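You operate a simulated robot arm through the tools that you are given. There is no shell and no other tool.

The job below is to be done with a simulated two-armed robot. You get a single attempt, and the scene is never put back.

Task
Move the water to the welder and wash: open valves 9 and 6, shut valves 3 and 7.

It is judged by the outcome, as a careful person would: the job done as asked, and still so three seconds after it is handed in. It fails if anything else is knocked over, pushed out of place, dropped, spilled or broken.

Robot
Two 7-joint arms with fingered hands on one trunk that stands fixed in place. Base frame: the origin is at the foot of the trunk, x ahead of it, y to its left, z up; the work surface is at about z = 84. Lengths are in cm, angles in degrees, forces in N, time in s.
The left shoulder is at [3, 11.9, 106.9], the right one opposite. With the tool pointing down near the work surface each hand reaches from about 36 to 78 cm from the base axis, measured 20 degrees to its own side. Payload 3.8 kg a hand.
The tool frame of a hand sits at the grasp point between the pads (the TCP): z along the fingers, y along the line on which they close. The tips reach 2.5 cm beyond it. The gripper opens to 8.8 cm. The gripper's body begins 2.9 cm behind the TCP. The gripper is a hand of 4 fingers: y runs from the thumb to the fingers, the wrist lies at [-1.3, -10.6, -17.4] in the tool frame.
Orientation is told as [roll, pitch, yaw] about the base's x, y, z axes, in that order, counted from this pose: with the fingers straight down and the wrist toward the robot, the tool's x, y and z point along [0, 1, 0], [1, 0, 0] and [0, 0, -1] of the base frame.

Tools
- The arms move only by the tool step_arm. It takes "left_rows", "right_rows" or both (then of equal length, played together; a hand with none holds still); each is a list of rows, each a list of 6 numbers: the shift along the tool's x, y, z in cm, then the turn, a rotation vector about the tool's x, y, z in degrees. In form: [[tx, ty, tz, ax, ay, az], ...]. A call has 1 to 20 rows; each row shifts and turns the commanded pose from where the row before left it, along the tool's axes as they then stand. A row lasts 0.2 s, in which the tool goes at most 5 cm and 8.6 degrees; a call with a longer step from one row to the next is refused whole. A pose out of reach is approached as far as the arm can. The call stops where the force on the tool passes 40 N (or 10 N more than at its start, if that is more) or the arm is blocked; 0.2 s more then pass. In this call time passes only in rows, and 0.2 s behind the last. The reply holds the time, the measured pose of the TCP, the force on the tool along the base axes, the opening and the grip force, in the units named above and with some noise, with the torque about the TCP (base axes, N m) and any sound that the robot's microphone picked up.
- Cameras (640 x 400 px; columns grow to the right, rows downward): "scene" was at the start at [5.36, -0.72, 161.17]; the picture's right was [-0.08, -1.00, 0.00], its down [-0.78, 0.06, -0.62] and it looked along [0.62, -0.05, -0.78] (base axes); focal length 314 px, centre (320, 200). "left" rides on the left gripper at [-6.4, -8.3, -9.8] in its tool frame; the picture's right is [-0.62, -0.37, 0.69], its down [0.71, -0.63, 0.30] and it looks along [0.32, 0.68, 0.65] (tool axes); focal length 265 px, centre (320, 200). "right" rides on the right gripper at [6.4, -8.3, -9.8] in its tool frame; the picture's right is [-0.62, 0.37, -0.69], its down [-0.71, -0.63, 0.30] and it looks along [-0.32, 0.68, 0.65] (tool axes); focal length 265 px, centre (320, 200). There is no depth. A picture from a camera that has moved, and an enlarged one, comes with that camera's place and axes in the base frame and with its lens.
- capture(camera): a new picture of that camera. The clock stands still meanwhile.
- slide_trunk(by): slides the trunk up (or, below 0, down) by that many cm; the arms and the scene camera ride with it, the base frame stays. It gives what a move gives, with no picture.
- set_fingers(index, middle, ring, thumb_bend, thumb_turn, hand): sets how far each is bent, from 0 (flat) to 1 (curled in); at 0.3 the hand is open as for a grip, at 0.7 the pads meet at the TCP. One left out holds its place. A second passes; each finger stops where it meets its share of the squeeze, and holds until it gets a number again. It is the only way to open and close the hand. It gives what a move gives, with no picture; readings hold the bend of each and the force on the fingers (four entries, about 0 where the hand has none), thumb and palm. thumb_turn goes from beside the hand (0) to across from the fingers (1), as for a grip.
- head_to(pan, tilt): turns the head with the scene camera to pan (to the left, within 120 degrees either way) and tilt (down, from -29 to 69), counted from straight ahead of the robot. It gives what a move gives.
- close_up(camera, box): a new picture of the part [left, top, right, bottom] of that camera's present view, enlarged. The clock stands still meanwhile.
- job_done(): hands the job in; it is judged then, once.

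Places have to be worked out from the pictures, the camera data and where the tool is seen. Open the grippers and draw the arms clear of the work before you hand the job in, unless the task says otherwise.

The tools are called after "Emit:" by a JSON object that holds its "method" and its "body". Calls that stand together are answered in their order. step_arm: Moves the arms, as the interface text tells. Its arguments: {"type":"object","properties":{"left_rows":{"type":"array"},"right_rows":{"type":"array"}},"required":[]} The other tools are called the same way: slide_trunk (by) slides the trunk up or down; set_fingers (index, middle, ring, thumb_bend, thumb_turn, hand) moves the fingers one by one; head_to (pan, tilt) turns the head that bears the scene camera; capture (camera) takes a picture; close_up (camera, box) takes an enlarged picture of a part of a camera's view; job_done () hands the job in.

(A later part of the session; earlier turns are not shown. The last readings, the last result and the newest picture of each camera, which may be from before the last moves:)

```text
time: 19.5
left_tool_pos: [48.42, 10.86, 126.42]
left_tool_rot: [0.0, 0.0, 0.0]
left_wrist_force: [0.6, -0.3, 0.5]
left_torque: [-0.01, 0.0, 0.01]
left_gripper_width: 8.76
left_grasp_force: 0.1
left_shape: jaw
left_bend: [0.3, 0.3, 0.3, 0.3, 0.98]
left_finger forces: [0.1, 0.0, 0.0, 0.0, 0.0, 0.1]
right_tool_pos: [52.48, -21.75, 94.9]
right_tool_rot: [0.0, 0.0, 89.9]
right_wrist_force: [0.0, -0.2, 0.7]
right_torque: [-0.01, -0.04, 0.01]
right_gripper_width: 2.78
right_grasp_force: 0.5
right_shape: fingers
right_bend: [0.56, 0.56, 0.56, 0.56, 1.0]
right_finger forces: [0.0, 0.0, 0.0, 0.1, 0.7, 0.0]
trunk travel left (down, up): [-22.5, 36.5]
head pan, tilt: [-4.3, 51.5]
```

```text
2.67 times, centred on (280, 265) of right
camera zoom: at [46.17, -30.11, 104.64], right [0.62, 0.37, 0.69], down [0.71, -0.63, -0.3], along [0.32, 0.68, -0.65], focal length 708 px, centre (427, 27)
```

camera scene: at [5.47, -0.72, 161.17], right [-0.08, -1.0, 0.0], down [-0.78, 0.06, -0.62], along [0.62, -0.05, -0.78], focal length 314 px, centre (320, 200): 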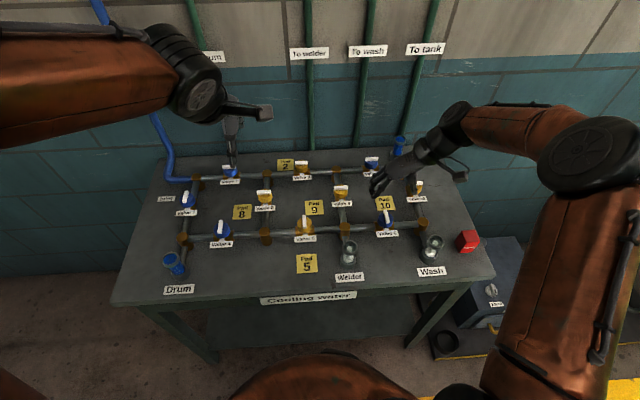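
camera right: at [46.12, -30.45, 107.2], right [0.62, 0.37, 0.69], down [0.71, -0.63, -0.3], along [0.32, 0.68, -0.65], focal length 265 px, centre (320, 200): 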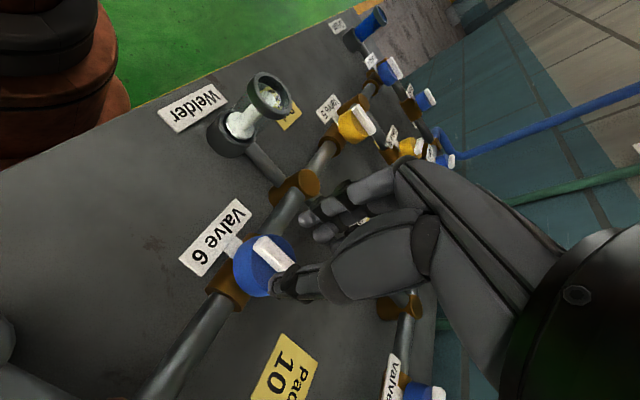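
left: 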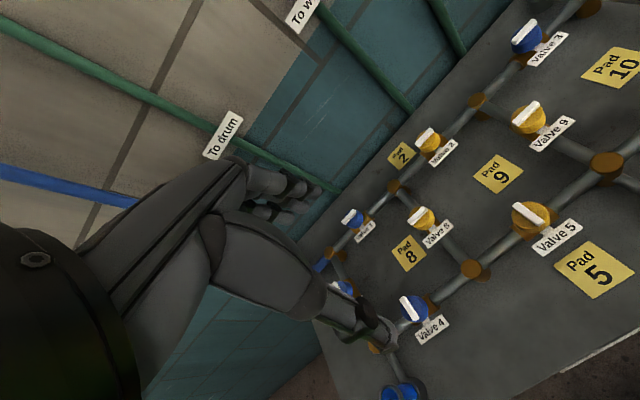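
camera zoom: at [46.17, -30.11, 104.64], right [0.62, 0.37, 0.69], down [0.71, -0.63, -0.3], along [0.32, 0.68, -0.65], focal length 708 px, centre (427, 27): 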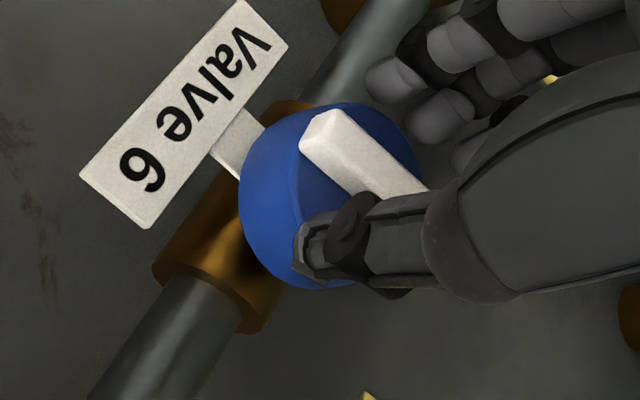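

The bar seems to have shifted very slightly counter-clockwise. I keep descending in small steps to find the knob face, stopping on contact.

Emit:
{"method": "step_arm", "body": {"right_rows": [[0, 0, 0.15, 0, 0, 0], [0, 0, 0.15, 0, 0, 0]]}}

```text
time: 20.1
left_tool_pos: [48.21, 10.94, 126.45]
left_tool_rot: [0.0, -0.1, 0.0]
left_wrist_force: [0.0, -0.3, 0.1]
left_torque: [0.02, 0.02, -0.03]
left_gripper_width: 8.75
left_grasp_force: 0.2
left_shape: jaw
left_bend: [0.3, 0.3, 0.3, 0.3, 0.98]
left_finger forces: [0.1, 0.0, 0.1, 0.1, 0.0, 0.1]
right_tool_pos: [52.6, -21.83, 94.63]
right_tool_rot: [-0.1, -0.1, 90.0]
right_wrist_force: [-0.3, 0.2, 9.5]
right_torque: [-0.21, -0.02, -0.01]
right_gripper_width: 2.85
right_grasp_force: 4.7
right_shape: fingers
right_bend: [0.56, 0.56, 0.56, 0.56, 1.0]
right_finger forces: [0.1, 0.3, 0.1, 0.0, 9.2, 0.0]
trunk travel left (down, up): [-22.5, 36.5]
head pan, tilt: [-4.3, 51.5]
```

The thumb meets the knob face at TCP z≈94.85. I back off 0.2 cm and close evenly onto the bar.

Emit:
{"method": "step_arm", "body": {"right_rows": [[0, 0, -0.2, 0, 0, 0]]}}

Emit:
{"method": "set_fingers", "body": {"hand": "right", "index": 0.69, "middle": 0.69, "ring": 0.6, "thumb_bend": 0.69}}

Emit:
{"method": "close_up", "body": {"camera": "scene", "box": [350, 195, 430, 245]}}

Emit:
{"method": "close_up", "body": {"camera": "right", "box": [160, 190, 400, 340]}}

```text
time: 20.5
left_tool_pos: [48.41, 10.92, 126.41]
left_tool_rot: [0.0, 0.0, 0.0]
left_wrist_force: [0.7, -1.5, -0.9]
left_torque: [-0.02, 0.02, 0.03]
left_gripper_width: 8.76
left_grasp_force: 0.1
left_shape: jaw
left_bend: [0.3, 0.3, 0.3, 0.3, 0.98]
left_finger forces: [0.0, 0.0, 0.0, 0.0, 0.1, 0.0]
right_tool_pos: [52.51, -21.75, 94.72]
right_tool_rot: [0.0, 0.0, 90.1]
right_wrist_force: [0.5, -0.2, 3.4]
right_torque: [-0.1, 0.0, -0.01]
right_gripper_width: 2.83
right_grasp_force: 1.6
right_shape: fingers
right_bend: [0.56, 0.56, 0.56, 0.56, 1.0]
right_finger forces: [0.0, 0.0, 0.0, 0.0, 4.1, 0.0]
trunk travel left (down, up): [-22.5, 36.5]
head pan, tilt: [-4.3, 51.5]
```

```text
time: 21.5
left_tool_pos: [48.39, 11.03, 126.44]
left_tool_rot: [0.0, 0.0, 0.0]
left_wrist_force: [-0.9, -0.2, -0.5]
left_torque: [-0.02, -0.01, 0.0]
left_gripper_width: 8.77
left_grasp_force: 0.0
left_shape: jaw
left_bend: [0.3, 0.3, 0.3, 0.3, 0.98]
left_finger forces: [0.1, 0.0, 0.0, 0.1, 0.0, 0.0]
right_tool_pos: [52.52, -21.54, 94.8]
right_tool_rot: [0.0, 0.0, 90.0]
right_wrist_force: [0.9, 3.0, 6.4]
right_torque: [0.2, -0.06, -0.02]
right_gripper_width: 1.73
right_grasp_force: 10.4
right_shape: fingers
right_bend: [0.64, 0.62, 0.6, 0.6, 1.0]
right_finger forces: [3.8, 10.5, 0.0, 0.0, 6.3, 0.0]
trunk travel left (down, up): [-22.5, 36.5]
head pan, tilt: [-4.3, 51.5]
```

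```text
8.00 times, centred on (390, 220) of scene
camera zoom: at [5.32, -0.62, 161.18], right [-0.07, -1.0, 0.0], down [-0.78, 0.06, -0.62], along [0.62, -0.05, -0.78], focal length 2509 px, centre (-240, 40)
```

zoom: 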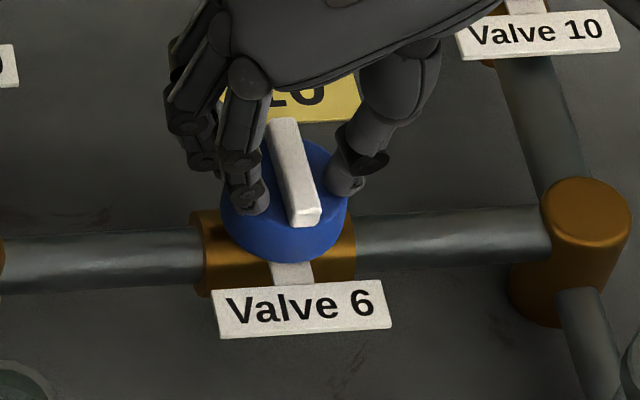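

```text
2.67 times, centred on (280, 265) of right
camera zoom: at [46.18, -29.93, 104.61], right [0.62, 0.37, 0.69], down [0.71, -0.63, -0.3], along [0.32, 0.68, -0.65], focal length 708 px, centre (427, 27)
```

zoom: 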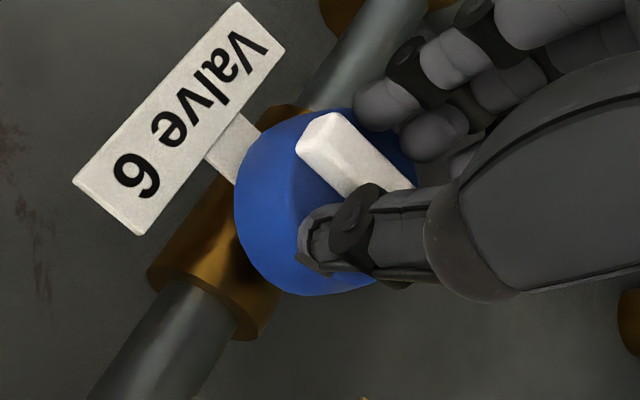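

The fingertips are now catching the knob rim, slightly too low. I reopen, raise to z≈95.0, and close moderately on the bar.

Emit:
{"method": "set_fingers", "body": {"hand": "right", "index": 0.56, "middle": 0.56, "ring": 0.56, "thumb_bend": 0.56}}

Emit:
{"method": "step_arm", "body": {"right_rows": [[0, -0.05, -0.3, 0, 0, 0]]}}

Emit:
{"method": "set_fingers", "body": {"hand": "right", "index": 0.7, "middle": 0.7, "ring": 0.7, "thumb_bend": 0.69}}

Emit:
{"method": "close_up", "body": {"camera": "scene", "box": [350, 195, 430, 245]}}

Emit:
{"method": "close_up", "body": {"camera": "right", "box": [160, 190, 400, 340]}}

```text
time: 22.5
left_tool_pos: [48.29, 10.89, 126.37]
left_tool_rot: [0.0, 0.0, 0.0]
left_wrist_force: [0.0, 0.1, 0.2]
left_torque: [0.0, 0.0, -0.02]
left_gripper_width: 8.73
left_grasp_force: 0.1
left_shape: jaw
left_bend: [0.3, 0.3, 0.3, 0.3, 0.98]
left_finger forces: [0.1, 0.0, 0.1, 0.0, 0.0, 0.0]
right_tool_pos: [52.47, -21.71, 94.76]
right_tool_rot: [0.0, 0.1, 89.9]
right_wrist_force: [0.2, -0.3, 2.8]
right_torque: [-0.03, 0.01, 0.02]
right_gripper_width: 2.65
right_grasp_force: 1.5
right_shape: fingers
right_bend: [0.56, 0.56, 0.56, 0.57, 1.0]
right_finger forces: [0.0, 0.0, 0.1, 0.1, 2.7, 0.0]
trunk travel left (down, up): [-22.5, 36.5]
head pan, tilt: [-4.3, 51.5]
```

```text
time: 22.9
left_tool_pos: [48.44, 10.79, 126.45]
left_tool_rot: [0.1, 0.1, -0.1]
left_wrist_force: [-0.4, 0.0, 0.5]
left_torque: [0.0, -0.01, -0.05]
left_gripper_width: 8.75
left_grasp_force: 0.0
left_shape: jaw
left_bend: [0.3, 0.3, 0.3, 0.3, 0.98]
left_finger forces: [0.1, 0.0, 0.0, 0.1, 0.1, 0.1]
right_tool_pos: [52.59, -21.7, 94.98]
right_tool_rot: [-0.1, 0.0, 90.0]
right_wrist_force: [-0.3, -0.4, 0.1]
right_torque: [0.02, -0.02, 0.04]
right_gripper_width: 2.78
right_grasp_force: 0.1
right_shape: fingers
right_bend: [0.56, 0.56, 0.56, 0.56, 1.0]
right_finger forces: [0.0, 0.0, 0.0, 0.0, 0.0, 0.1]
trunk travel left (down, up): [-22.5, 36.5]
head pan, tilt: [-4.3, 51.5]
```

```text
time: 23.9
left_tool_pos: [48.25, 10.92, 126.4]
left_tool_rot: [0.1, 0.1, 0.0]
left_wrist_force: [0.2, 0.9, 0.1]
left_torque: [0.01, 0.02, 0.0]
left_gripper_width: 8.77
left_grasp_force: 0.1
left_shape: jaw
left_bend: [0.3, 0.3, 0.3, 0.3, 0.98]
left_finger forces: [0.1, 0.0, 0.0, 0.0, 0.0, 0.0]
right_tool_pos: [52.64, -21.7, 95.13]
right_tool_rot: [0.0, -0.1, 90.0]
right_wrist_force: [1.0, 3.6, 1.8]
right_torque: [0.2, -0.06, 0.03]
right_gripper_width: 0.59
right_grasp_force: 4.4
right_shape: fingers
right_bend: [0.69, 0.63, 0.7, 0.64, 1.0]
right_finger forces: [0.4, 6.5, 0.1, 0.0, 3.1, 0.1]
trunk travel left (down, up): [-22.5, 36.5]
head pan, tilt: [-4.3, 51.5]
```

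```text
8.00 times, centred on (390, 220) of scene
camera zoom: at [5.36, -0.64, 161.18], right [-0.07, -1.0, 0.0], down [-0.78, 0.06, -0.62], along [0.62, -0.05, -0.78], focal length 2509 px, centre (-240, 40)
```

zoom: 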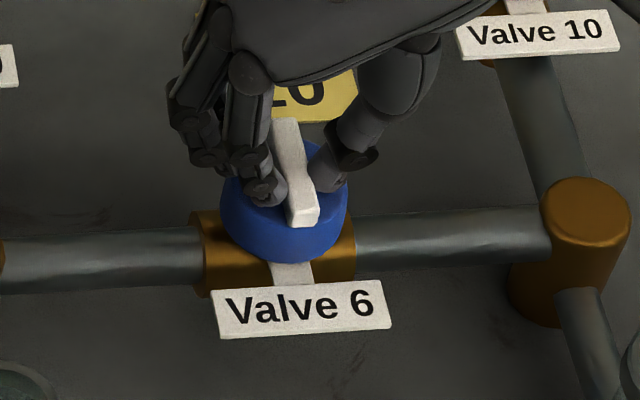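

```text
2.67 times, centred on (280, 265) of right
camera zoom: at [46.22, -29.93, 104.84], right [0.62, 0.37, 0.69], down [0.71, -0.63, -0.3], along [0.32, 0.68, -0.65], focal length 708 px, centre (427, 27)
```

zoom: 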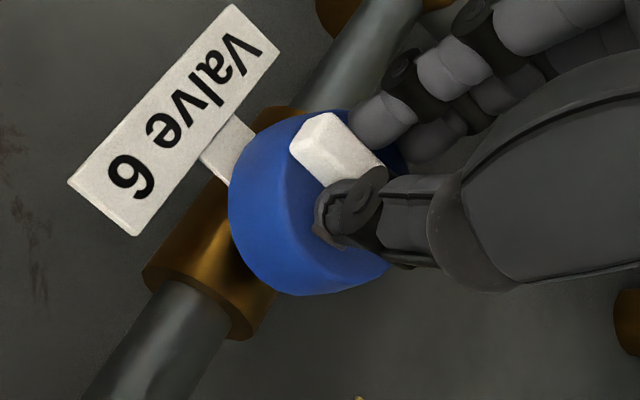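

The middle finger is catching the knob rim. I lift the middle and ring fingers out of the way, pinch with index and thumb only, and test a gentle turn.

Emit:
{"method": "set_fingers", "body": {"hand": "right", "index": 0.73, "middle": 0.4, "ring": 0.4, "thumb_bend": 0.7}}

Emit:
{"method": "step_arm", "body": {"right_rows": [[0, 0, 0, 0, 0, 3], [0, 0, 0, 0, 0, 3], [0, 0, 0, 0, 0, 3]]}}

Emit:
{"method": "close_up", "body": {"camera": "scene", "box": [350, 195, 430, 245]}}

```text
time: 24.9
left_tool_pos: [48.37, 10.84, 126.35]
left_tool_rot: [-0.1, 0.0, 0.0]
left_wrist_force: [0.0, 1.5, 0.0]
left_torque: [0.02, -0.02, 0.01]
left_gripper_width: 8.76
left_grasp_force: 0.0
left_shape: jaw
left_bend: [0.3, 0.3, 0.3, 0.3, 0.98]
left_finger forces: [0.0, 0.0, 0.1, 0.1, 0.0, 0.1]
right_tool_pos: [52.54, -21.66, 94.99]
right_tool_rot: [0.0, 0.0, 90.1]
right_wrist_force: [-0.7, -0.5, -0.6]
right_torque: [0.0, 0.03, -0.02]
right_gripper_width: 0.43
right_grasp_force: 3.2
right_shape: fingers
right_bend: [0.72, 0.4, 0.4, 0.66, 1.0]
right_finger forces: [3.4, 0.0, 0.0, 0.0, 3.8, 0.1]
trunk travel left (down, up): [-22.5, 36.5]
head pan, tilt: [-4.3, 51.5]
```

```text
time: 25.7
left_tool_pos: [48.27, 10.91, 126.5]
left_tool_rot: [0.0, 0.0, 0.0]
left_wrist_force: [0.2, 0.8, -0.2]
left_torque: [0.01, 0.0, -0.01]
left_gripper_width: 8.8
left_grasp_force: 0.0
left_shape: jaw
left_bend: [0.3, 0.3, 0.3, 0.3, 0.98]
left_finger forces: [0.0, 0.0, 0.1, 0.0, 0.0, 0.0]
right_tool_pos: [52.68, -21.72, 94.91]
right_tool_rot: [0.0, -0.1, 80.8]
right_wrist_force: [-0.6, 0.3, -1.5]
right_torque: [-0.02, 0.0, -0.01]
right_gripper_width: 0.4
right_grasp_force: 2.9
right_shape: fingers
right_bend: [0.72, 0.4, 0.4, 0.66, 1.0]
right_finger forces: [3.2, 0.1, 0.0, 0.1, 3.4, 0.1]
trunk travel left (down, up): [-22.5, 36.5]
head pan, tilt: [-4.3, 51.5]
```

```text
8.00 times, centred on (390, 220) of scene
camera zoom: at [5.37, -0.73, 161.18], right [-0.07, -1.0, 0.0], down [-0.78, 0.06, -0.62], along [0.62, -0.05, -0.78], focal length 2509 px, centre (-240, 40)
```

zoom: 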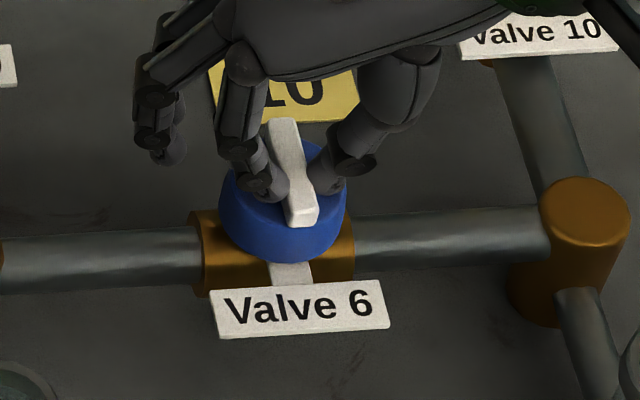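

Index and thumb pinch the same spot near the pivot, so turning the wrist gives no torque. I regrip nearer the near end of the bar so I can drive it along an arc instead.

Emit:
{"method": "set_fingers", "body": {"hand": "right", "index": 0.6, "thumb_bend": 0.6}}

Emit:
{"method": "step_arm", "body": {"right_rows": [[0, 0, 0, 0, 0, -4.5], [0, 0, 0, 0, 0, -4.5], [0.5, 0, 0, 0, 0, 0], [0.5, 0, 0, 0, 0, 0]]}}

Emit:
{"method": "set_fingers", "body": {"hand": "right", "index": 0.73, "thumb_bend": 0.7}}

Emit:
{"method": "close_up", "body": {"camera": "scene", "box": [350, 195, 430, 245]}}

Emit:
{"method": "close_up", "body": {"camera": "right", "box": [160, 190, 400, 340]}}

```text
time: 26.7
left_tool_pos: [48.39, 10.9, 126.42]
left_tool_rot: [-0.1, 0.0, 0.0]
left_wrist_force: [0.3, -0.3, -0.3]
left_torque: [-0.02, -0.03, 0.01]
left_gripper_width: 8.78
left_grasp_force: 0.1
left_shape: jaw
left_bend: [0.3, 0.3, 0.3, 0.3, 0.98]
left_finger forces: [0.1, 0.0, 0.0, 0.0, 0.0, 0.1]
right_tool_pos: [52.61, -21.76, 95.02]
right_tool_rot: [0.0, 0.1, 80.9]
right_wrist_force: [-0.1, -0.3, -0.3]
right_torque: [0.02, 0.03, 0.0]
right_gripper_width: 1.92
right_grasp_force: 0.2
right_shape: fingers
right_bend: [0.6, 0.4, 0.4, 0.6, 1.0]
right_finger forces: [0.0, 0.1, 0.1, 0.0, 0.0, 0.1]
trunk travel left (down, up): [-22.5, 36.5]
head pan, tilt: [-4.3, 51.5]
```

```text
time: 27.7
left_tool_pos: [48.28, 10.93, 126.3]
left_tool_rot: [-0.1, 0.0, 0.1]
left_wrist_force: [-0.2, -1.1, 0.2]
left_torque: [-0.02, 0.0, 0.01]
left_gripper_width: 8.77
left_grasp_force: 0.1
left_shape: jaw
left_bend: [0.3, 0.3, 0.3, 0.3, 0.98]
left_finger forces: [0.0, 0.2, 0.0, 0.1, 0.0, 0.1]
right_tool_pos: [51.62, -21.77, 95.03]
right_tool_rot: [0.1, 0.1, 90.0]
right_wrist_force: [-0.8, -0.6, 0.3]
right_torque: [0.01, 0.0, -0.02]
right_gripper_width: 1.93
right_grasp_force: 0.1
right_shape: fingers
right_bend: [0.6, 0.4, 0.4, 0.6, 1.0]
right_finger forces: [0.1, 0.0, 0.1, 0.1, 0.0, 0.0]
trunk travel left (down, up): [-22.5, 36.5]
head pan, tilt: [-4.3, 51.5]
```

```text
time: 28.7
left_tool_pos: [48.42, 10.84, 126.3]
left_tool_rot: [0.0, 0.1, -0.1]
left_wrist_force: [-0.9, -0.1, -0.9]
left_torque: [-0.01, -0.07, -0.02]
left_gripper_width: 8.76
left_grasp_force: 0.0
left_shape: jaw
left_bend: [0.3, 0.3, 0.3, 0.3, 0.98]
left_finger forces: [0.0, 0.0, 0.0, 0.0, 0.1, 0.0]
right_tool_pos: [51.6, -21.7, 94.86]
right_tool_rot: [-0.1, 0.1, 90.0]
right_wrist_force: [0.1, -0.1, -1.8]
right_torque: [-0.03, -0.03, 0.01]
right_gripper_width: 0.44
right_grasp_force: 3.6
right_shape: fingers
right_bend: [0.72, 0.4, 0.4, 0.65, 1.0]
right_finger forces: [3.5, 0.0, 0.0, 0.0, 3.7, 0.0]
trunk travel left (down, up): [-22.5, 36.5]
head pan, tilt: [-4.3, 51.5]
```

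```text
8.00 times, centred on (390, 220) of scene
camera zoom: at [5.4, -0.74, 161.18], right [-0.07, -1.0, 0.0], down [-0.78, 0.06, -0.62], along [0.62, -0.05, -0.78], focal length 2509 px, centre (-240, 40)
```

zoom: 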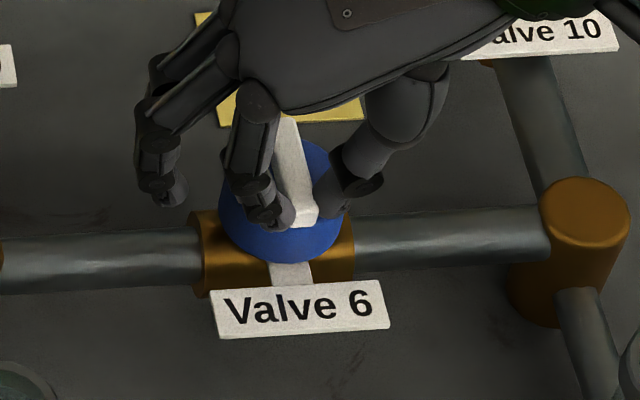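

```text
2.67 times, centred on (280, 265) of right
camera zoom: at [45.26, -30.04, 104.67], right [0.62, 0.37, 0.69], down [0.71, -0.63, -0.3], along [0.32, 0.68, -0.65], focal length 708 px, centre (427, 27)
```

zoom: 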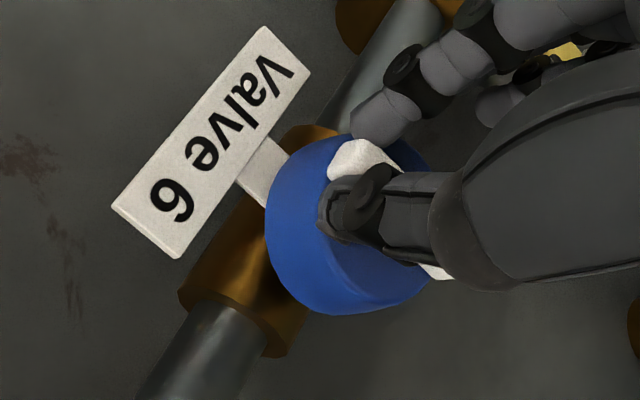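

The pinch is now near the near end of the bar. I nudge it toward -y (counter-clockwise) by 0.45 cm and watch the side force and the bar.

Emit:
{"method": "step_arm", "body": {"right_rows": [[0, -0.15, 0, 0, 0, 0], [0, -0.15, 0, 0, 0, 0], [0, -0.15, 0, 0, 0, 0]]}}

Emit:
{"method": "close_up", "body": {"camera": "scene", "box": [350, 195, 430, 245]}}

```text
time: 29.5
left_tool_pos: [48.43, 10.86, 126.3]
left_tool_rot: [-0.1, 0.0, 0.0]
left_wrist_force: [0.4, -0.9, 0.2]
left_torque: [-0.03, -0.03, 0.01]
left_gripper_width: 8.75
left_grasp_force: 0.0
left_shape: jaw
left_bend: [0.3, 0.3, 0.3, 0.3, 0.98]
left_finger forces: [0.0, 0.1, 0.1, 0.0, 0.1, 0.0]
right_tool_pos: [51.73, -22.13, 94.84]
right_tool_rot: [0.1, 0.0, 90.0]
right_wrist_force: [-0.9, 2.3, -3.6]
right_torque: [0.02, 0.0, 0.0]
right_gripper_width: 0.43
right_grasp_force: 2.4
right_shape: fingers
right_bend: [0.72, 0.4, 0.4, 0.66, 1.0]
right_finger forces: [4.0, 0.0, 0.1, 0.1, 2.0, 0.1]
trunk travel left (down, up): [-22.5, 36.5]
head pan, tilt: [-4.3, 51.5]
```

```text
8.00 times, centred on (390, 220) of scene
camera zoom: at [5.4, -0.71, 161.17], right [-0.07, -1.0, 0.0], down [-0.78, 0.06, -0.62], along [0.62, -0.05, -0.78], focal length 2509 px, centre (-240, 40)
```

zoom: 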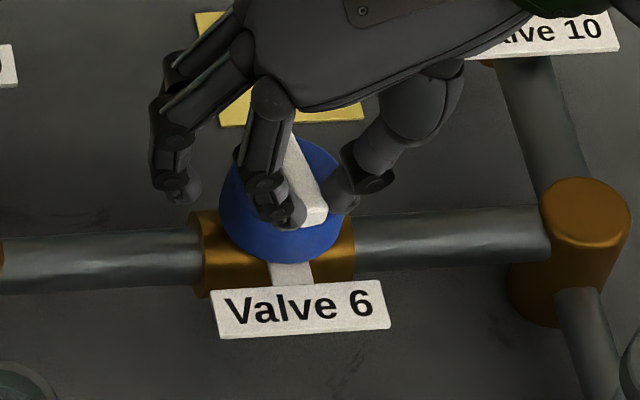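

The bar follows easily, counter-clockwise, with only about 2 N, so valve 6 opens that way. I extend the spare fingers and open the thumb so they don't foul the knob, keeping the index as the pusher.

Emit:
{"method": "set_fingers", "body": {"hand": "right", "middle": 0.05, "ring": 0.05, "thumb_bend": 0.4}}

Emit:
{"method": "close_up", "body": {"camera": "scene", "box": [340, 180, 440, 242]}}

Emit:
{"method": "capture", "body": {"camera": "right"}}

```text
time: 30.5
left_tool_pos: [48.42, 10.88, 126.5]
left_tool_rot: [0.0, 0.0, 0.0]
left_wrist_force: [0.4, 0.1, -0.7]
left_torque: [-0.02, -0.01, -0.02]
left_gripper_width: 8.77
left_grasp_force: 0.1
left_shape: jaw
left_bend: [0.3, 0.3, 0.3, 0.3, 0.98]
left_finger forces: [0.1, 0.0, 0.0, 0.1, 0.0, 0.0]
right_tool_pos: [51.7, -22.14, 95.05]
right_tool_rot: [0.0, 0.1, 90.0]
right_wrist_force: [-1.3, 1.9, 0.4]
right_torque: [0.08, 0.0, -0.01]
right_gripper_width: 2.75
right_grasp_force: 0.8
right_shape: fingers
right_bend: [0.73, 0.05, 0.05, 0.4, 0.99]
right_finger forces: [1.6, 0.1, 0.0, 0.0, 0.0, 0.0]
trunk travel left (down, up): [-22.5, 36.5]
head pan, tilt: [-4.3, 51.5]
```

```text
6.40 times, centred on (390, 211) of scene
camera zoom: at [5.36, -0.69, 161.18], right [-0.07, -1.0, 0.0], down [-0.78, 0.06, -0.62], along [0.62, -0.05, -0.78], focal length 2007 px, centre (-128, 130)
```

zoom: 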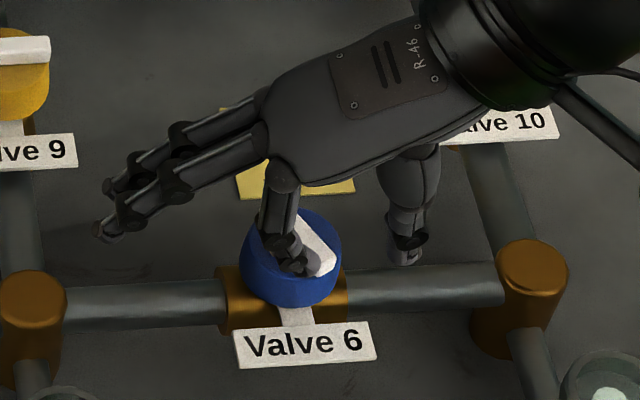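

```text
taken
camera right: at [45.27, -30.48, 104.79], right [0.62, 0.37, 0.69], down [0.71, -0.63, -0.3], along [0.32, 0.68, -0.65], focal length 265 px, centre (320, 200)
```

right: 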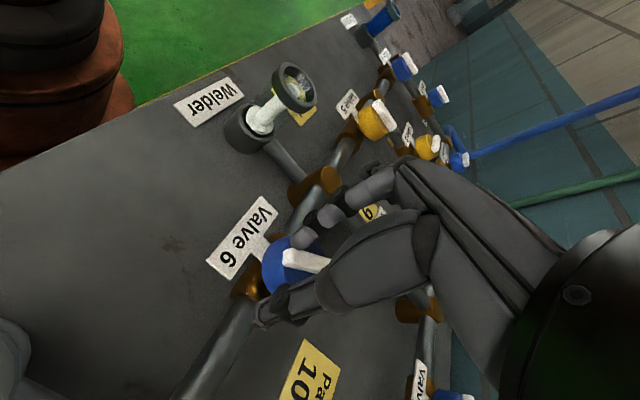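

The index finger alone now bears on the bar. I sweep it along the arc around the knob centre toward 90°.

Emit:
{"method": "step_arm", "body": {"right_rows": [[0.28, -0.25, 0, 0, 0, 0], [0, -0.25, 0, 0, 0, 0], [-0.03, -0.25, 0, 0, 0, 0], [-0.03, -0.25, 0, 0, 0, 0], [-0.08, -0.23, 0, 0, 0, 0], [-0.09, -0.23, 0, 0, 0, 0]]}}

Emit:
{"method": "close_up", "body": {"camera": "scene", "box": [340, 180, 440, 242]}}

```text
time: 31.9
left_tool_pos: [48.44, 10.76, 126.47]
left_tool_rot: [0.0, 0.0, 0.0]
left_wrist_force: [0.8, -0.4, -0.2]
left_torque: [0.04, -0.02, 0.01]
left_gripper_width: 8.76
left_grasp_force: 0.0
left_shape: jaw
left_bend: [0.3, 0.3, 0.3, 0.3, 0.98]
left_finger forces: [0.0, 0.0, 0.0, 0.0, 0.0, 0.0]
right_tool_pos: [51.57, -23.83, 95.01]
right_tool_rot: [0.0, 0.0, 89.9]
right_wrist_force: [-0.9, -0.9, 0.7]
right_torque: [0.03, -0.01, -0.02]
right_gripper_width: 2.49
right_grasp_force: 0.2
right_shape: fingers
right_bend: [0.73, 0.05, 0.05, 0.4, 0.99]
right_finger forces: [0.3, 0.0, 0.1, 0.0, 0.0, 0.0]
trunk travel left (down, up): [-22.5, 36.5]
head pan, tilt: [-4.3, 51.5]
```

```text
6.40 times, centred on (390, 211) of scene
camera zoom: at [5.39, -0.73, 161.18], right [-0.08, -1.0, 0.0], down [-0.78, 0.06, -0.62], along [0.62, -0.05, -0.78], focal length 2007 px, centre (-128, 130)
```

zoom: 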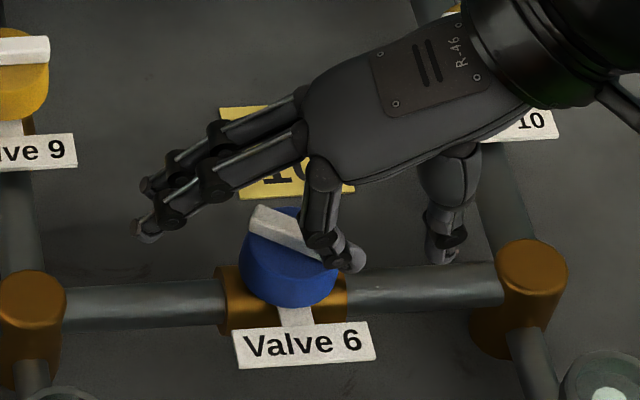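

The index slid off the bar's end with the bar turned about 38°. I lift, return to the near side of the bar at a smaller radius, and look before pushing on.

Emit:
{"method": "step_arm", "body": {"right_rows": [[0, 0, -1.5, 0, 0, 0], [0.2, 1.2, 0, 0, 0, 0], [0.3, 1.2, 0, 0, 0, 0], [0, 0, 0.8, 0, 0, 0]]}}

Emit:
{"method": "close_up", "body": {"camera": "scene", "box": [350, 190, 430, 240]}}

```text
time: 32.9
left_tool_pos: [48.44, 10.81, 126.39]
left_tool_rot: [-0.1, 0.0, 0.0]
left_wrist_force: [0.4, 0.0, 0.1]
left_torque: [-0.01, -0.06, -0.04]
left_gripper_width: 8.77
left_grasp_force: 0.0
left_shape: jaw
left_bend: [0.3, 0.3, 0.3, 0.3, 0.98]
left_finger forces: [0.1, 0.0, 0.0, 0.0, 0.0, 0.1]
right_tool_pos: [50.95, -21.47, 95.65]
right_tool_rot: [0.1, 0.0, 90.0]
right_wrist_force: [0.0, -0.9, 0.3]
right_torque: [-0.01, 0.02, -0.01]
right_gripper_width: 2.45
right_grasp_force: 0.0
right_shape: fingers
right_bend: [0.73, 0.05, 0.05, 0.4, 0.99]
right_finger forces: [0.0, 0.0, 0.0, 0.0, 0.0, 0.1]
trunk travel left (down, up): [-22.5, 36.5]
head pan, tilt: [-4.3, 51.5]
```

```text
8.00 times, centred on (390, 215) of scene
camera zoom: at [5.41, -0.75, 161.17], right [-0.07, -1.0, 0.0], down [-0.78, 0.06, -0.62], along [0.62, -0.05, -0.78], focal length 2509 px, centre (-240, 80)
```

zoom: 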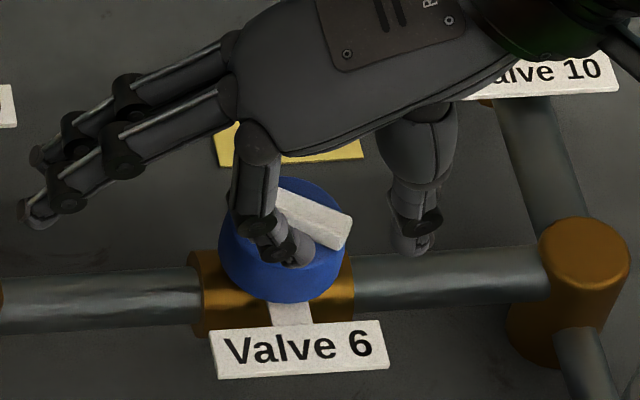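

The index tip is on the near side of the bar again. I lower it beside the bar and sweep along the remaining arc.

Emit:
{"method": "step_arm", "body": {"right_rows": [[0, 0, 0.62, 0, 0, 0], [-0.1, -0.3, 0, 0, 0, 0], [-0.22, -0.34, 0, 0, 0, 0], [-0.12, -0.27, 0, 0, 0, 0], [-0.17, -0.24, 0, 0, 0, 0], [-0.21, -0.21, 0, 0, 0, 0]]}}

Emit:
{"method": "close_up", "body": {"camera": "scene", "box": [350, 190, 430, 240]}}

```text
time: 34.3
left_tool_pos: [48.4, 10.99, 126.33]
left_tool_rot: [0.0, -0.1, -0.1]
left_wrist_force: [-0.2, 0.0, -0.4]
left_torque: [-0.02, 0.01, 0.01]
left_gripper_width: 8.78
left_grasp_force: 0.0
left_shape: jaw
left_bend: [0.3, 0.3, 0.3, 0.3, 0.98]
left_finger forces: [0.1, 0.1, 0.1, 0.0, 0.0, 0.0]
right_tool_pos: [51.76, -22.63, 95.03]
right_tool_rot: [0.0, -0.1, 90.0]
right_wrist_force: [-0.5, 0.1, -0.8]
right_torque: [0.01, -0.03, 0.0]
right_gripper_width: 2.46
right_grasp_force: 0.1
right_shape: fingers
right_bend: [0.73, 0.05, 0.05, 0.4, 0.99]
right_finger forces: [0.1, 0.0, 0.1, 0.0, 0.0, 0.0]
trunk travel left (down, up): [-22.5, 36.5]
head pan, tilt: [-4.3, 51.5]
```

```text
8.00 times, centred on (390, 215) of scene
camera zoom: at [5.38, -0.72, 161.18], right [-0.07, -1.0, 0.0], down [-0.78, 0.06, -0.62], along [0.62, -0.05, -0.78], focal length 2509 px, centre (-240, 80)
```

zoom: 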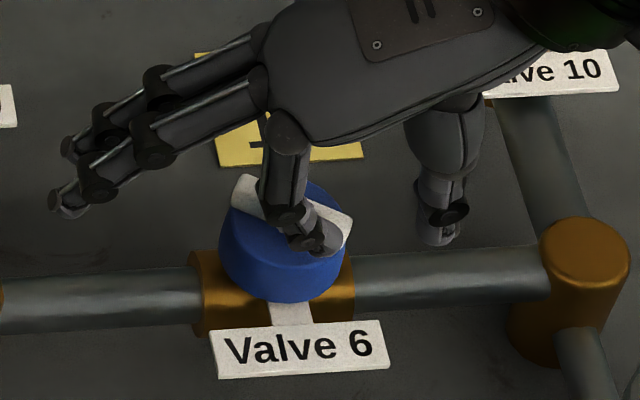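

The bar has reached about 57°. I continue the sweep, pushing mostly forward (+x) now.

Emit:
{"method": "step_arm", "body": {"right_rows": [[-0.18, -0.2, 0, 0, 0, 0], [-0.2, -0.18, 0, 0, 0, 0], [-0.22, -0.12, 0, 0, 0, 0], [-0.22, -0.08, 0, 0, 0, 0]]}}

Emit:
{"method": "close_up", "body": {"camera": "scene", "box": [350, 190, 430, 240]}}

```text
time: 35.3
left_tool_pos: [48.27, 10.89, 126.35]
left_tool_rot: [0.0, 0.0, -0.1]
left_wrist_force: [0.6, 0.7, -0.6]
left_torque: [0.0, 0.02, -0.05]
left_gripper_width: 8.75
left_grasp_force: 0.1
left_shape: jaw
left_bend: [0.3, 0.3, 0.3, 0.3, 0.98]
left_finger forces: [0.1, 0.1, 0.0, 0.1, 0.0, 0.0]
right_tool_pos: [52.57, -23.38, 95.09]
right_tool_rot: [0.0, -0.1, 90.0]
right_wrist_force: [-3.8, 0.8, 1.5]
right_torque: [-0.01, 0.09, -0.01]
right_gripper_width: 2.53
right_grasp_force: 1.4
right_shape: fingers
right_bend: [0.73, 0.05, 0.05, 0.4, 0.99]
right_finger forces: [3.4, 0.1, 0.0, 0.1, 0.1, 0.0]
trunk travel left (down, up): [-22.5, 36.5]
head pan, tilt: [-4.3, 51.5]
```

```text
8.00 times, centred on (390, 215) of scene
camera zoom: at [5.28, -0.69, 161.18], right [-0.07, -1.0, 0.0], down [-0.78, 0.06, -0.62], along [0.62, -0.05, -0.78], focal length 2509 px, centre (-240, 80)
```

zoom: 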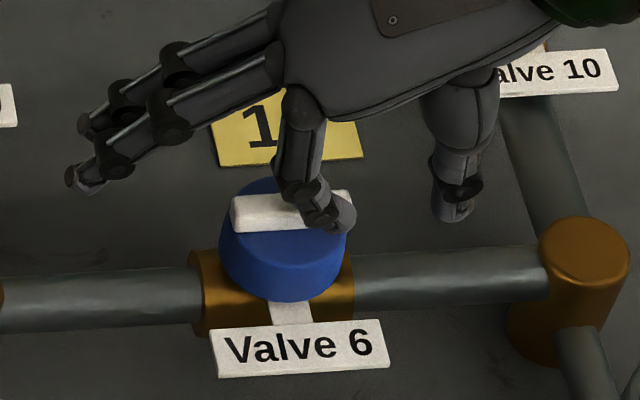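

The bar is now roughly along its pipe. I push 0.2 cm more to confirm the hard stop.

Emit:
{"method": "step_arm", "body": {"right_rows": [[-0.12, 0, 0, 0, 0, 0], [-0.12, 0, 0, 0, 0, 0]]}}

Emit:
{"method": "close_up", "body": {"camera": "scene", "box": [350, 190, 430, 240]}}

```text
time: 35.9
left_tool_pos: [48.14, 10.82, 126.39]
left_tool_rot: [0.0, -0.1, 0.0]
left_wrist_force: [-0.1, 0.1, -0.4]
left_torque: [-0.01, 0.02, 0.0]
left_gripper_width: 8.75
left_grasp_force: 0.0
left_shape: jaw
left_bend: [0.3, 0.3, 0.3, 0.3, 0.98]
left_finger forces: [0.0, 0.0, 0.0, 0.0, 0.1, 0.0]
right_tool_pos: [52.64, -23.37, 95.2]
right_tool_rot: [0.1, -0.1, 90.0]
right_wrist_force: [-10.2, 0.2, 1.9]
right_torque: [-0.02, 0.21, 0.0]
right_gripper_width: 2.54
right_grasp_force: 5.4
right_shape: fingers
right_bend: [0.73, 0.05, 0.05, 0.4, 0.99]
right_finger forces: [10.4, 0.0, 0.1, 0.0, 0.1, 0.0]
trunk travel left (down, up): [-22.5, 36.5]
head pan, tilt: [-4.3, 51.5]
```

```text
8.00 times, centred on (390, 215) of scene
camera zoom: at [5.18, -0.71, 161.18], right [-0.08, -1.0, 0.0], down [-0.78, 0.06, -0.62], along [0.62, -0.05, -0.78], focal length 2509 px, centre (-240, 80)
```

zoom: 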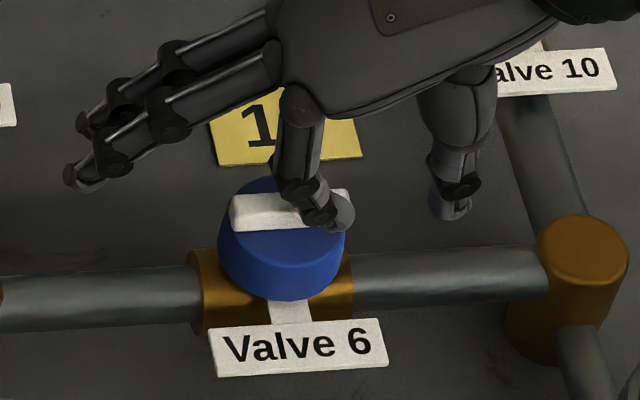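

The force climbs with no motion, so valve 6 is at its open stop. I back off, lift clear, curl the spare fingers, and check that valve 6 stays put.

Emit:
{"method": "step_arm", "body": {"right_rows": [[0.3, 0, 0, 0, 0, 0], [0.5, -0.3, -0.5, 0, 0, 0], [0, -0.5, -3, 0, 0, 0], [0, -1, -4, 0, 0, 0], [0, -1, -4, 0, 0, 0]]}}

Emit:
{"method": "set_fingers", "body": {"hand": "right", "index": 0.6, "middle": 1.0, "ring": 1.0, "thumb_bend": 0.2}}

Emit:
{"method": "capture", "body": {"camera": "right"}}

Emit:
{"method": "close_up", "body": {"camera": "scene", "box": [320, 120, 480, 240]}}

```text
time: 37.1
left_tool_pos: [48.18, 10.93, 126.4]
left_tool_rot: [-0.1, 0.0, 0.0]
left_wrist_force: [0.3, -0.4, 0.6]
left_torque: [0.04, 0.06, 0.02]
left_gripper_width: 8.76
left_grasp_force: 0.1
left_shape: jaw
left_bend: [0.3, 0.3, 0.3, 0.3, 0.98]
left_finger forces: [0.1, 0.0, 0.1, 0.0, 0.1, 0.1]
right_tool_pos: [52.06, -26.23, 106.58]
right_tool_rot: [0.0, 0.1, 89.9]
right_wrist_force: [-0.5, 0.0, -0.5]
right_torque: [0.01, -0.01, 0.01]
right_gripper_width: 2.47
right_grasp_force: 0.1
right_shape: fingers
right_bend: [0.73, 0.05, 0.05, 0.4, 0.99]
right_finger forces: [0.0, 0.1, 0.0, 0.1, 0.0, 0.0]
trunk travel left (down, up): [-22.5, 36.5]
head pan, tilt: [-4.3, 51.5]
```

```text
time: 38.1
left_tool_pos: [48.33, 10.85, 126.45]
left_tool_rot: [0.0, 0.1, 0.0]
left_wrist_force: [-0.1, -0.2, 0.8]
left_torque: [0.04, 0.0, 0.01]
left_gripper_width: 8.76
left_grasp_force: 0.0
left_shape: jaw
left_bend: [0.3, 0.3, 0.3, 0.3, 0.98]
left_finger forces: [0.0, 0.0, 0.0, 0.0, 0.0, 0.0]
right_tool_pos: [52.09, -26.27, 106.4]
right_tool_rot: [0.1, -0.1, 90.1]
right_wrist_force: [-0.2, 0.4, -0.1]
right_torque: [0.02, -0.04, 0.02]
right_gripper_width: 5.9
right_grasp_force: 0.1
right_shape: fingers
right_bend: [0.6, 1.0, 1.0, 0.2, 0.97]
right_finger forces: [0.0, 0.0, 0.0, 0.1, 0.0, 0.0]
trunk travel left (down, up): [-22.5, 36.5]
head pan, tilt: [-4.3, 51.5]
```

```text
taken
camera right: at [45.7, -34.54, 116.25], right [0.62, 0.37, 0.69], down [0.71, -0.63, -0.3], along [0.32, 0.68, -0.65], focal length 265 px, centre (320, 200)
```

right: 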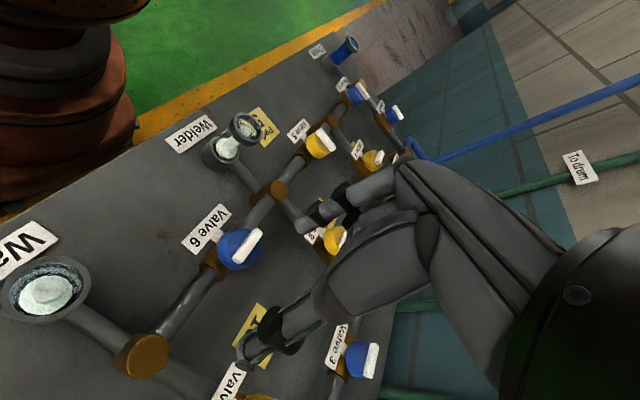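

```text
3.33 times, centred on (400, 180) of scene
camera zoom: at [5.37, -0.72, 161.18], right [-0.07, -1.0, 0.0], down [-0.78, 0.06, -0.62], along [0.62, -0.05, -0.78], focal length 1045 px, centre (53, 267)
```

zoom: 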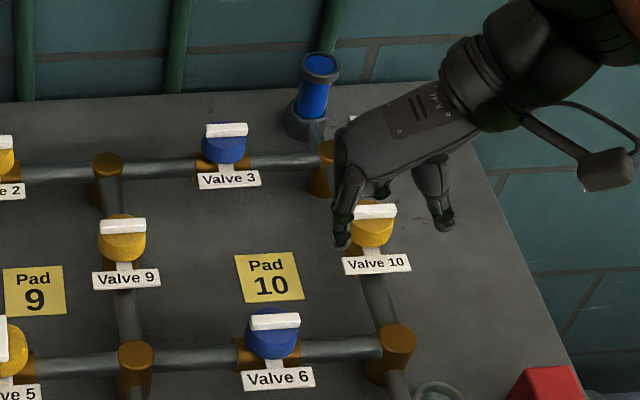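

Valve 6 stays along its pipe (open), and the right index now points down alone with the other fingers curled. Yellow valve 9 has Pad 9 beside it, which I read as a hold-down pad, so I bring the left hand over with straight fingers tilted steeply and yaw -60 to press it while the right turns the valve.

Emit:
{"method": "set_fingers", "body": {"hand": "left", "index": 0.05, "middle": 0.05, "ring": 0.05}}

Emit:
{"method": "step_arm", "body": {"left_rows": [[0, 0, 0, 0, 0, 8.5], [0, 0, 0, 0, 0, 8.5], [0, 0, 0, 0, 0, 8.5], [0, 0, 0, 0, 0, 8.5], [0, 0, 0, 0, 0, 8.5], [0, 0, 0, 0, 0, 8.5], [0, 0, 0, 0, 0, 0.9], [0, 0, 0, 0, 0, 8.1], [0, 0, 0, 7.25, 0, 0], [0, 0, 0, 7.25, 0, 0], [0, 0, 0, 7.25, 0, 0], [0, 0, 0, 7.25, 0, 0]]}}

Emit:
{"method": "capture", "body": {"camera": "scene"}}

```text
time: 39.1
left_tool_pos: [48.38, 10.82, 126.35]
left_tool_rot: [0.0, -0.1, 0.1]
left_wrist_force: [0.3, -0.4, -0.5]
left_torque: [-0.04, -0.01, -0.03]
left_gripper_width: 11.31
left_grasp_force: 0.1
left_shape: fingers
left_bend: [0.05, 0.05, 0.05, 0.3, 0.98]
left_finger forces: [0.0, 0.0, 0.0, 0.1, 0.1, 0.1]
right_tool_pos: [52.09, -26.26, 106.53]
right_tool_rot: [0.0, 0.0, 90.0]
right_wrist_force: [1.2, -0.3, -0.5]
right_torque: [0.01, 0.01, -0.01]
right_gripper_width: 5.88
right_grasp_force: 0.0
right_shape: fingers
right_bend: [0.6, 1.0, 1.0, 0.2, 0.97]
right_finger forces: [0.0, 0.0, 0.1, 0.1, 0.0, 0.0]
trunk travel left (down, up): [-22.5, 36.5]
head pan, tilt: [-4.3, 51.5]
```

```text
time: 41.7
left_tool_pos: [48.4, 10.93, 126.4]
left_tool_rot: [0.1, 29.2, -60.0]
left_wrist_force: [0.6, -0.3, -0.9]
left_torque: [-0.02, 0.0, 0.01]
left_gripper_width: 11.32
left_grasp_force: 0.1
left_shape: fingers
left_bend: [0.05, 0.05, 0.05, 0.3, 0.98]
left_finger forces: [0.2, 0.0, 0.0, 0.0, 0.0, 0.0]
right_tool_pos: [52.02, -26.29, 106.37]
right_tool_rot: [0.0, -0.1, 89.9]
right_wrist_force: [1.1, 0.0, -0.5]
right_torque: [-0.03, -0.01, 0.01]
right_gripper_width: 5.9
right_grasp_force: 0.1
right_shape: fingers
right_bend: [0.6, 1.0, 1.0, 0.2, 0.97]
right_finger forces: [0.0, 0.1, 0.1, 0.0, 0.0, 0.0]
trunk travel left (down, up): [-22.5, 36.5]
head pan, tilt: [-4.3, 51.5]
```

```text
taken
camera scene: at [5.44, -0.8, 161.17], right [-0.07, -1.0, 0.0], down [-0.78, 0.06, -0.62], along [0.62, -0.05, -0.78], focal length 314 px, centre (320, 200)
```

scene: 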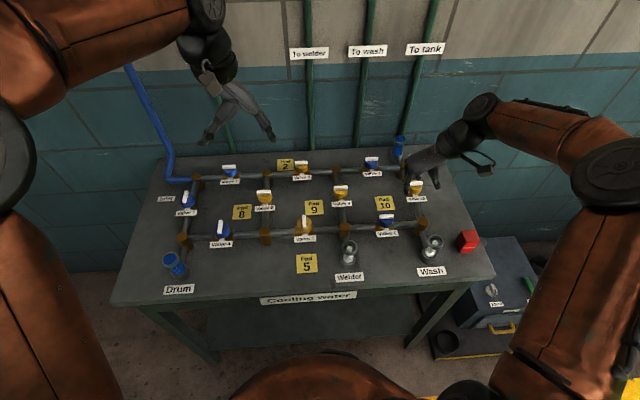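

The left hand's fingers now point steeply down and to the right. I bring it over Pad 9, with the tips still well above the table.

Emit:
{"method": "step_arm", "body": {"left_rows": [[0.734, 3.126, 1.6, 0, 0, 0], [0.734, 3.126, 1.6, 0, 0, 0], [0.734, 3.126, 1.6, 0, 0, 0], [0.734, 3.126, 1.6, 0, 0, 0], [0.734, 3.126, 1.6, 0, 0, 0], [0.734, 3.126, 1.6, 0, 0, 0], [0.734, 3.126, 1.6, 0, 0, 0]]}}

Emit:
{"method": "capture", "body": {"camera": "scene"}}

Emit:
{"method": "capture", "body": {"camera": "left"}}

Emit:
{"method": "close_up", "body": {"camera": "scene", "box": [240, 110, 400, 230]}}

```text
time: 43.3
left_tool_pos: [59.62, 1.28, 106.01]
left_tool_rot: [0.0, 29.1, -60.1]
left_wrist_force: [0.1, 0.9, 0.0]
left_torque: [-0.03, 0.0, 0.03]
left_gripper_width: 11.31
left_grasp_force: 0.0
left_shape: fingers
left_bend: [0.05, 0.05, 0.05, 0.3, 0.98]
left_finger forces: [0.1, 0.0, 0.0, 0.1, 0.0, 0.0]
right_tool_pos: [52.16, -26.25, 106.37]
right_tool_rot: [0.1, -0.1, 90.0]
right_wrist_force: [0.3, 0.4, 0.5]
right_torque: [-0.01, -0.02, 0.02]
right_gripper_width: 5.86
right_grasp_force: 0.1
right_shape: fingers
right_bend: [0.6, 1.0, 1.0, 0.2, 0.97]
right_finger forces: [0.0, 0.1, 0.1, 0.0, 0.1, 0.0]
trunk travel left (down, up): [-22.5, 36.5]
head pan, tilt: [-4.3, 51.5]
```

```text
taken
camera scene: at [5.49, -0.78, 161.17], right [-0.07, -1.0, 0.0], down [-0.78, 0.06, -0.62], along [0.62, -0.05, -0.78], focal length 314 px, centre (320, 200)
```

scene: 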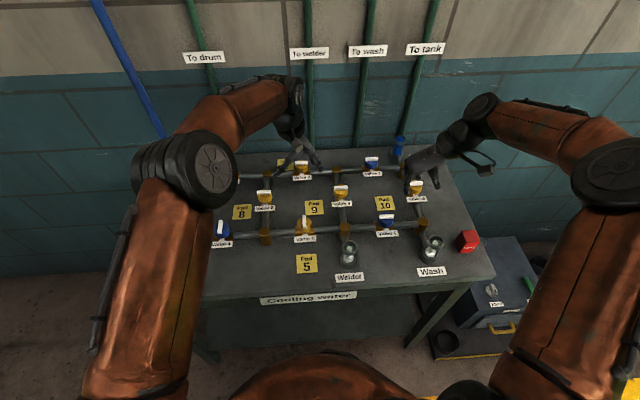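

```text
taken
camera left: at [52.78, 0.21, 118.71], right [-0.87, 0.26, -0.43], down [0.27, 0.96, 0.04], along [0.42, -0.08, -0.9], focal length 265 px, centre (320, 200)
```

left: 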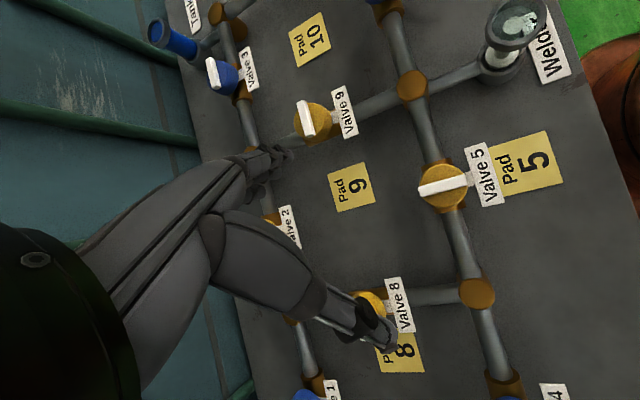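

```text
3.33 times, centred on (320, 170) of scene
camera zoom: at [5.49, -0.78, 161.17], right [-0.07, -1.0, 0.0], down [-0.78, 0.06, -0.62], along [0.62, -0.05, -0.78], focal length 1045 px, centre (320, 300)
```

zoom: 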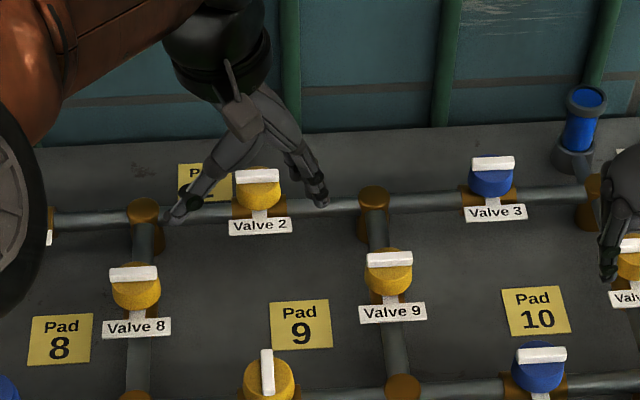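

The left fingers hover near Pad 9. I zoom in on the tips in both views to place them exactly over the pad.

Emit:
{"method": "close_up", "body": {"camera": "left", "box": [200, 90, 400, 215]}}

Emit:
{"method": "close_up", "body": {"camera": "scene", "box": [280, 130, 360, 180]}}

```text
3.20 times, centred on (300, 152) of left
camera zoom: at [52.78, 0.21, 118.71], right [-0.87, 0.26, -0.43], down [0.27, 0.96, 0.04], along [0.42, -0.08, -0.9], focal length 849 px, centre (384, 352)
```

zoom: 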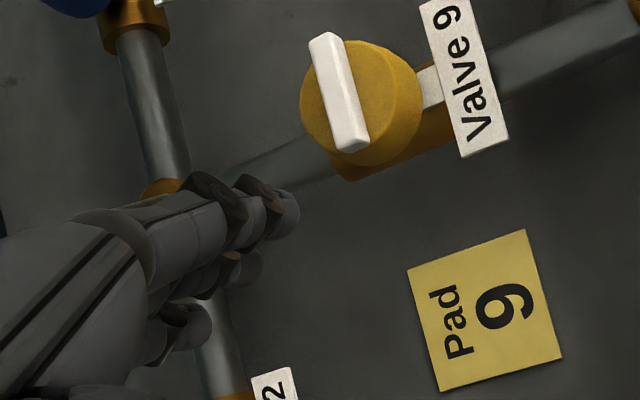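

```text
8.00 times, centred on (320, 155) of scene
camera zoom: at [5.49, -0.78, 161.17], right [-0.07, -1.0, 0.0], down [-0.78, 0.06, -0.62], along [0.62, -0.05, -0.78], focal length 2509 px, centre (320, 560)
```

zoom: 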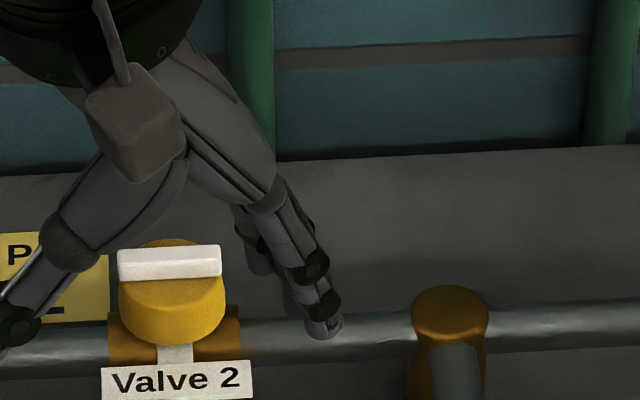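

The three left fingertips are just right of the pad centre at z≈102. I shift slightly left and lower to about 2 cm above the pad.

Emit:
{"method": "step_arm", "body": {"left_rows": [[0.17, 1.338, 2.69, 0, 0, 0], [0.17, 1.338, 2.69, 0, 0, 0], [0.17, 1.338, 2.69, 0, 0, 0], [0.17, 1.338, 2.69, 0, 0, 0], [0.17, 1.338, 2.69, 0, 0, 0]]}}

Emit:
{"method": "capture", "body": {"camera": "left"}}

Emit:
{"method": "close_up", "body": {"camera": "scene", "box": [260, 130, 420, 230]}}

```text
time: 44.5
left_tool_pos: [60.08, 2.65, 91.05]
left_tool_rot: [0.0, 29.0, -60.0]
left_wrist_force: [-1.1, -0.9, 0.8]
left_torque: [0.0, 0.01, -0.01]
left_gripper_width: 11.29
left_grasp_force: 0.1
left_shape: fingers
left_bend: [0.05, 0.05, 0.05, 0.3, 0.98]
left_finger forces: [0.1, 0.1, 0.0, 0.0, 0.0, 0.0]
right_tool_pos: [52.11, -26.23, 106.61]
right_tool_rot: [0.1, 0.1, 90.0]
right_wrist_force: [0.2, -0.5, -0.4]
right_torque: [0.01, -0.01, -0.04]
right_gripper_width: 5.86
right_grasp_force: 0.1
right_shape: fingers
right_bend: [0.6, 1.0, 1.0, 0.2, 0.97]
right_finger forces: [0.0, 0.0, 0.0, 0.1, 0.1, 0.0]
trunk travel left (down, up): [-22.5, 36.5]
head pan, tilt: [-4.3, 51.5]
```

```text
taken
camera left: at [53.29, 1.48, 103.72], right [-0.87, 0.26, -0.43], down [0.27, 0.96, 0.04], along [0.42, -0.08, -0.9], focal length 265 px, centre (320, 200)
```

left: 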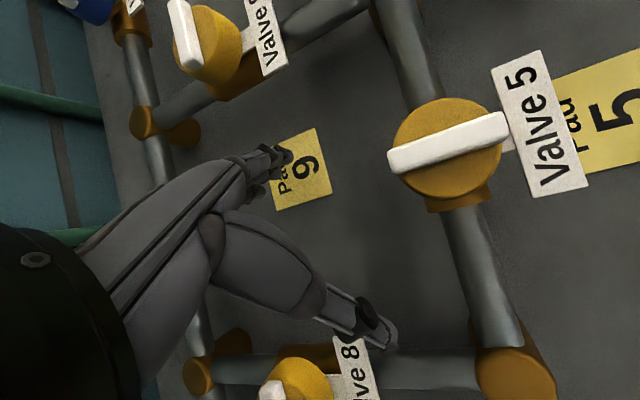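

```text
4.00 times, centred on (340, 180) of scene
camera zoom: at [5.43, -0.72, 161.17], right [-0.07, -1.0, 0.0], down [-0.78, 0.06, -0.62], along [0.62, -0.05, -0.78], focal length 1254 px, centre (240, 280)
```

zoom: 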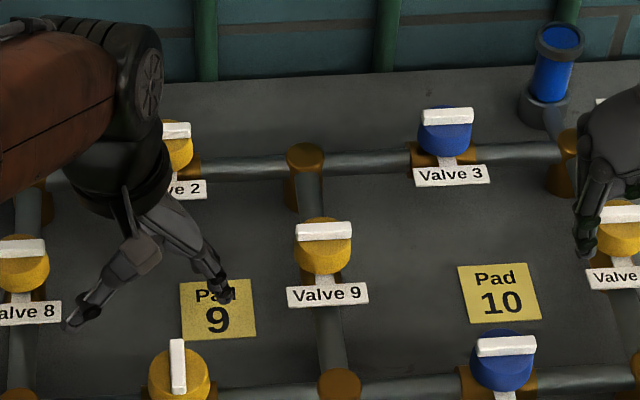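

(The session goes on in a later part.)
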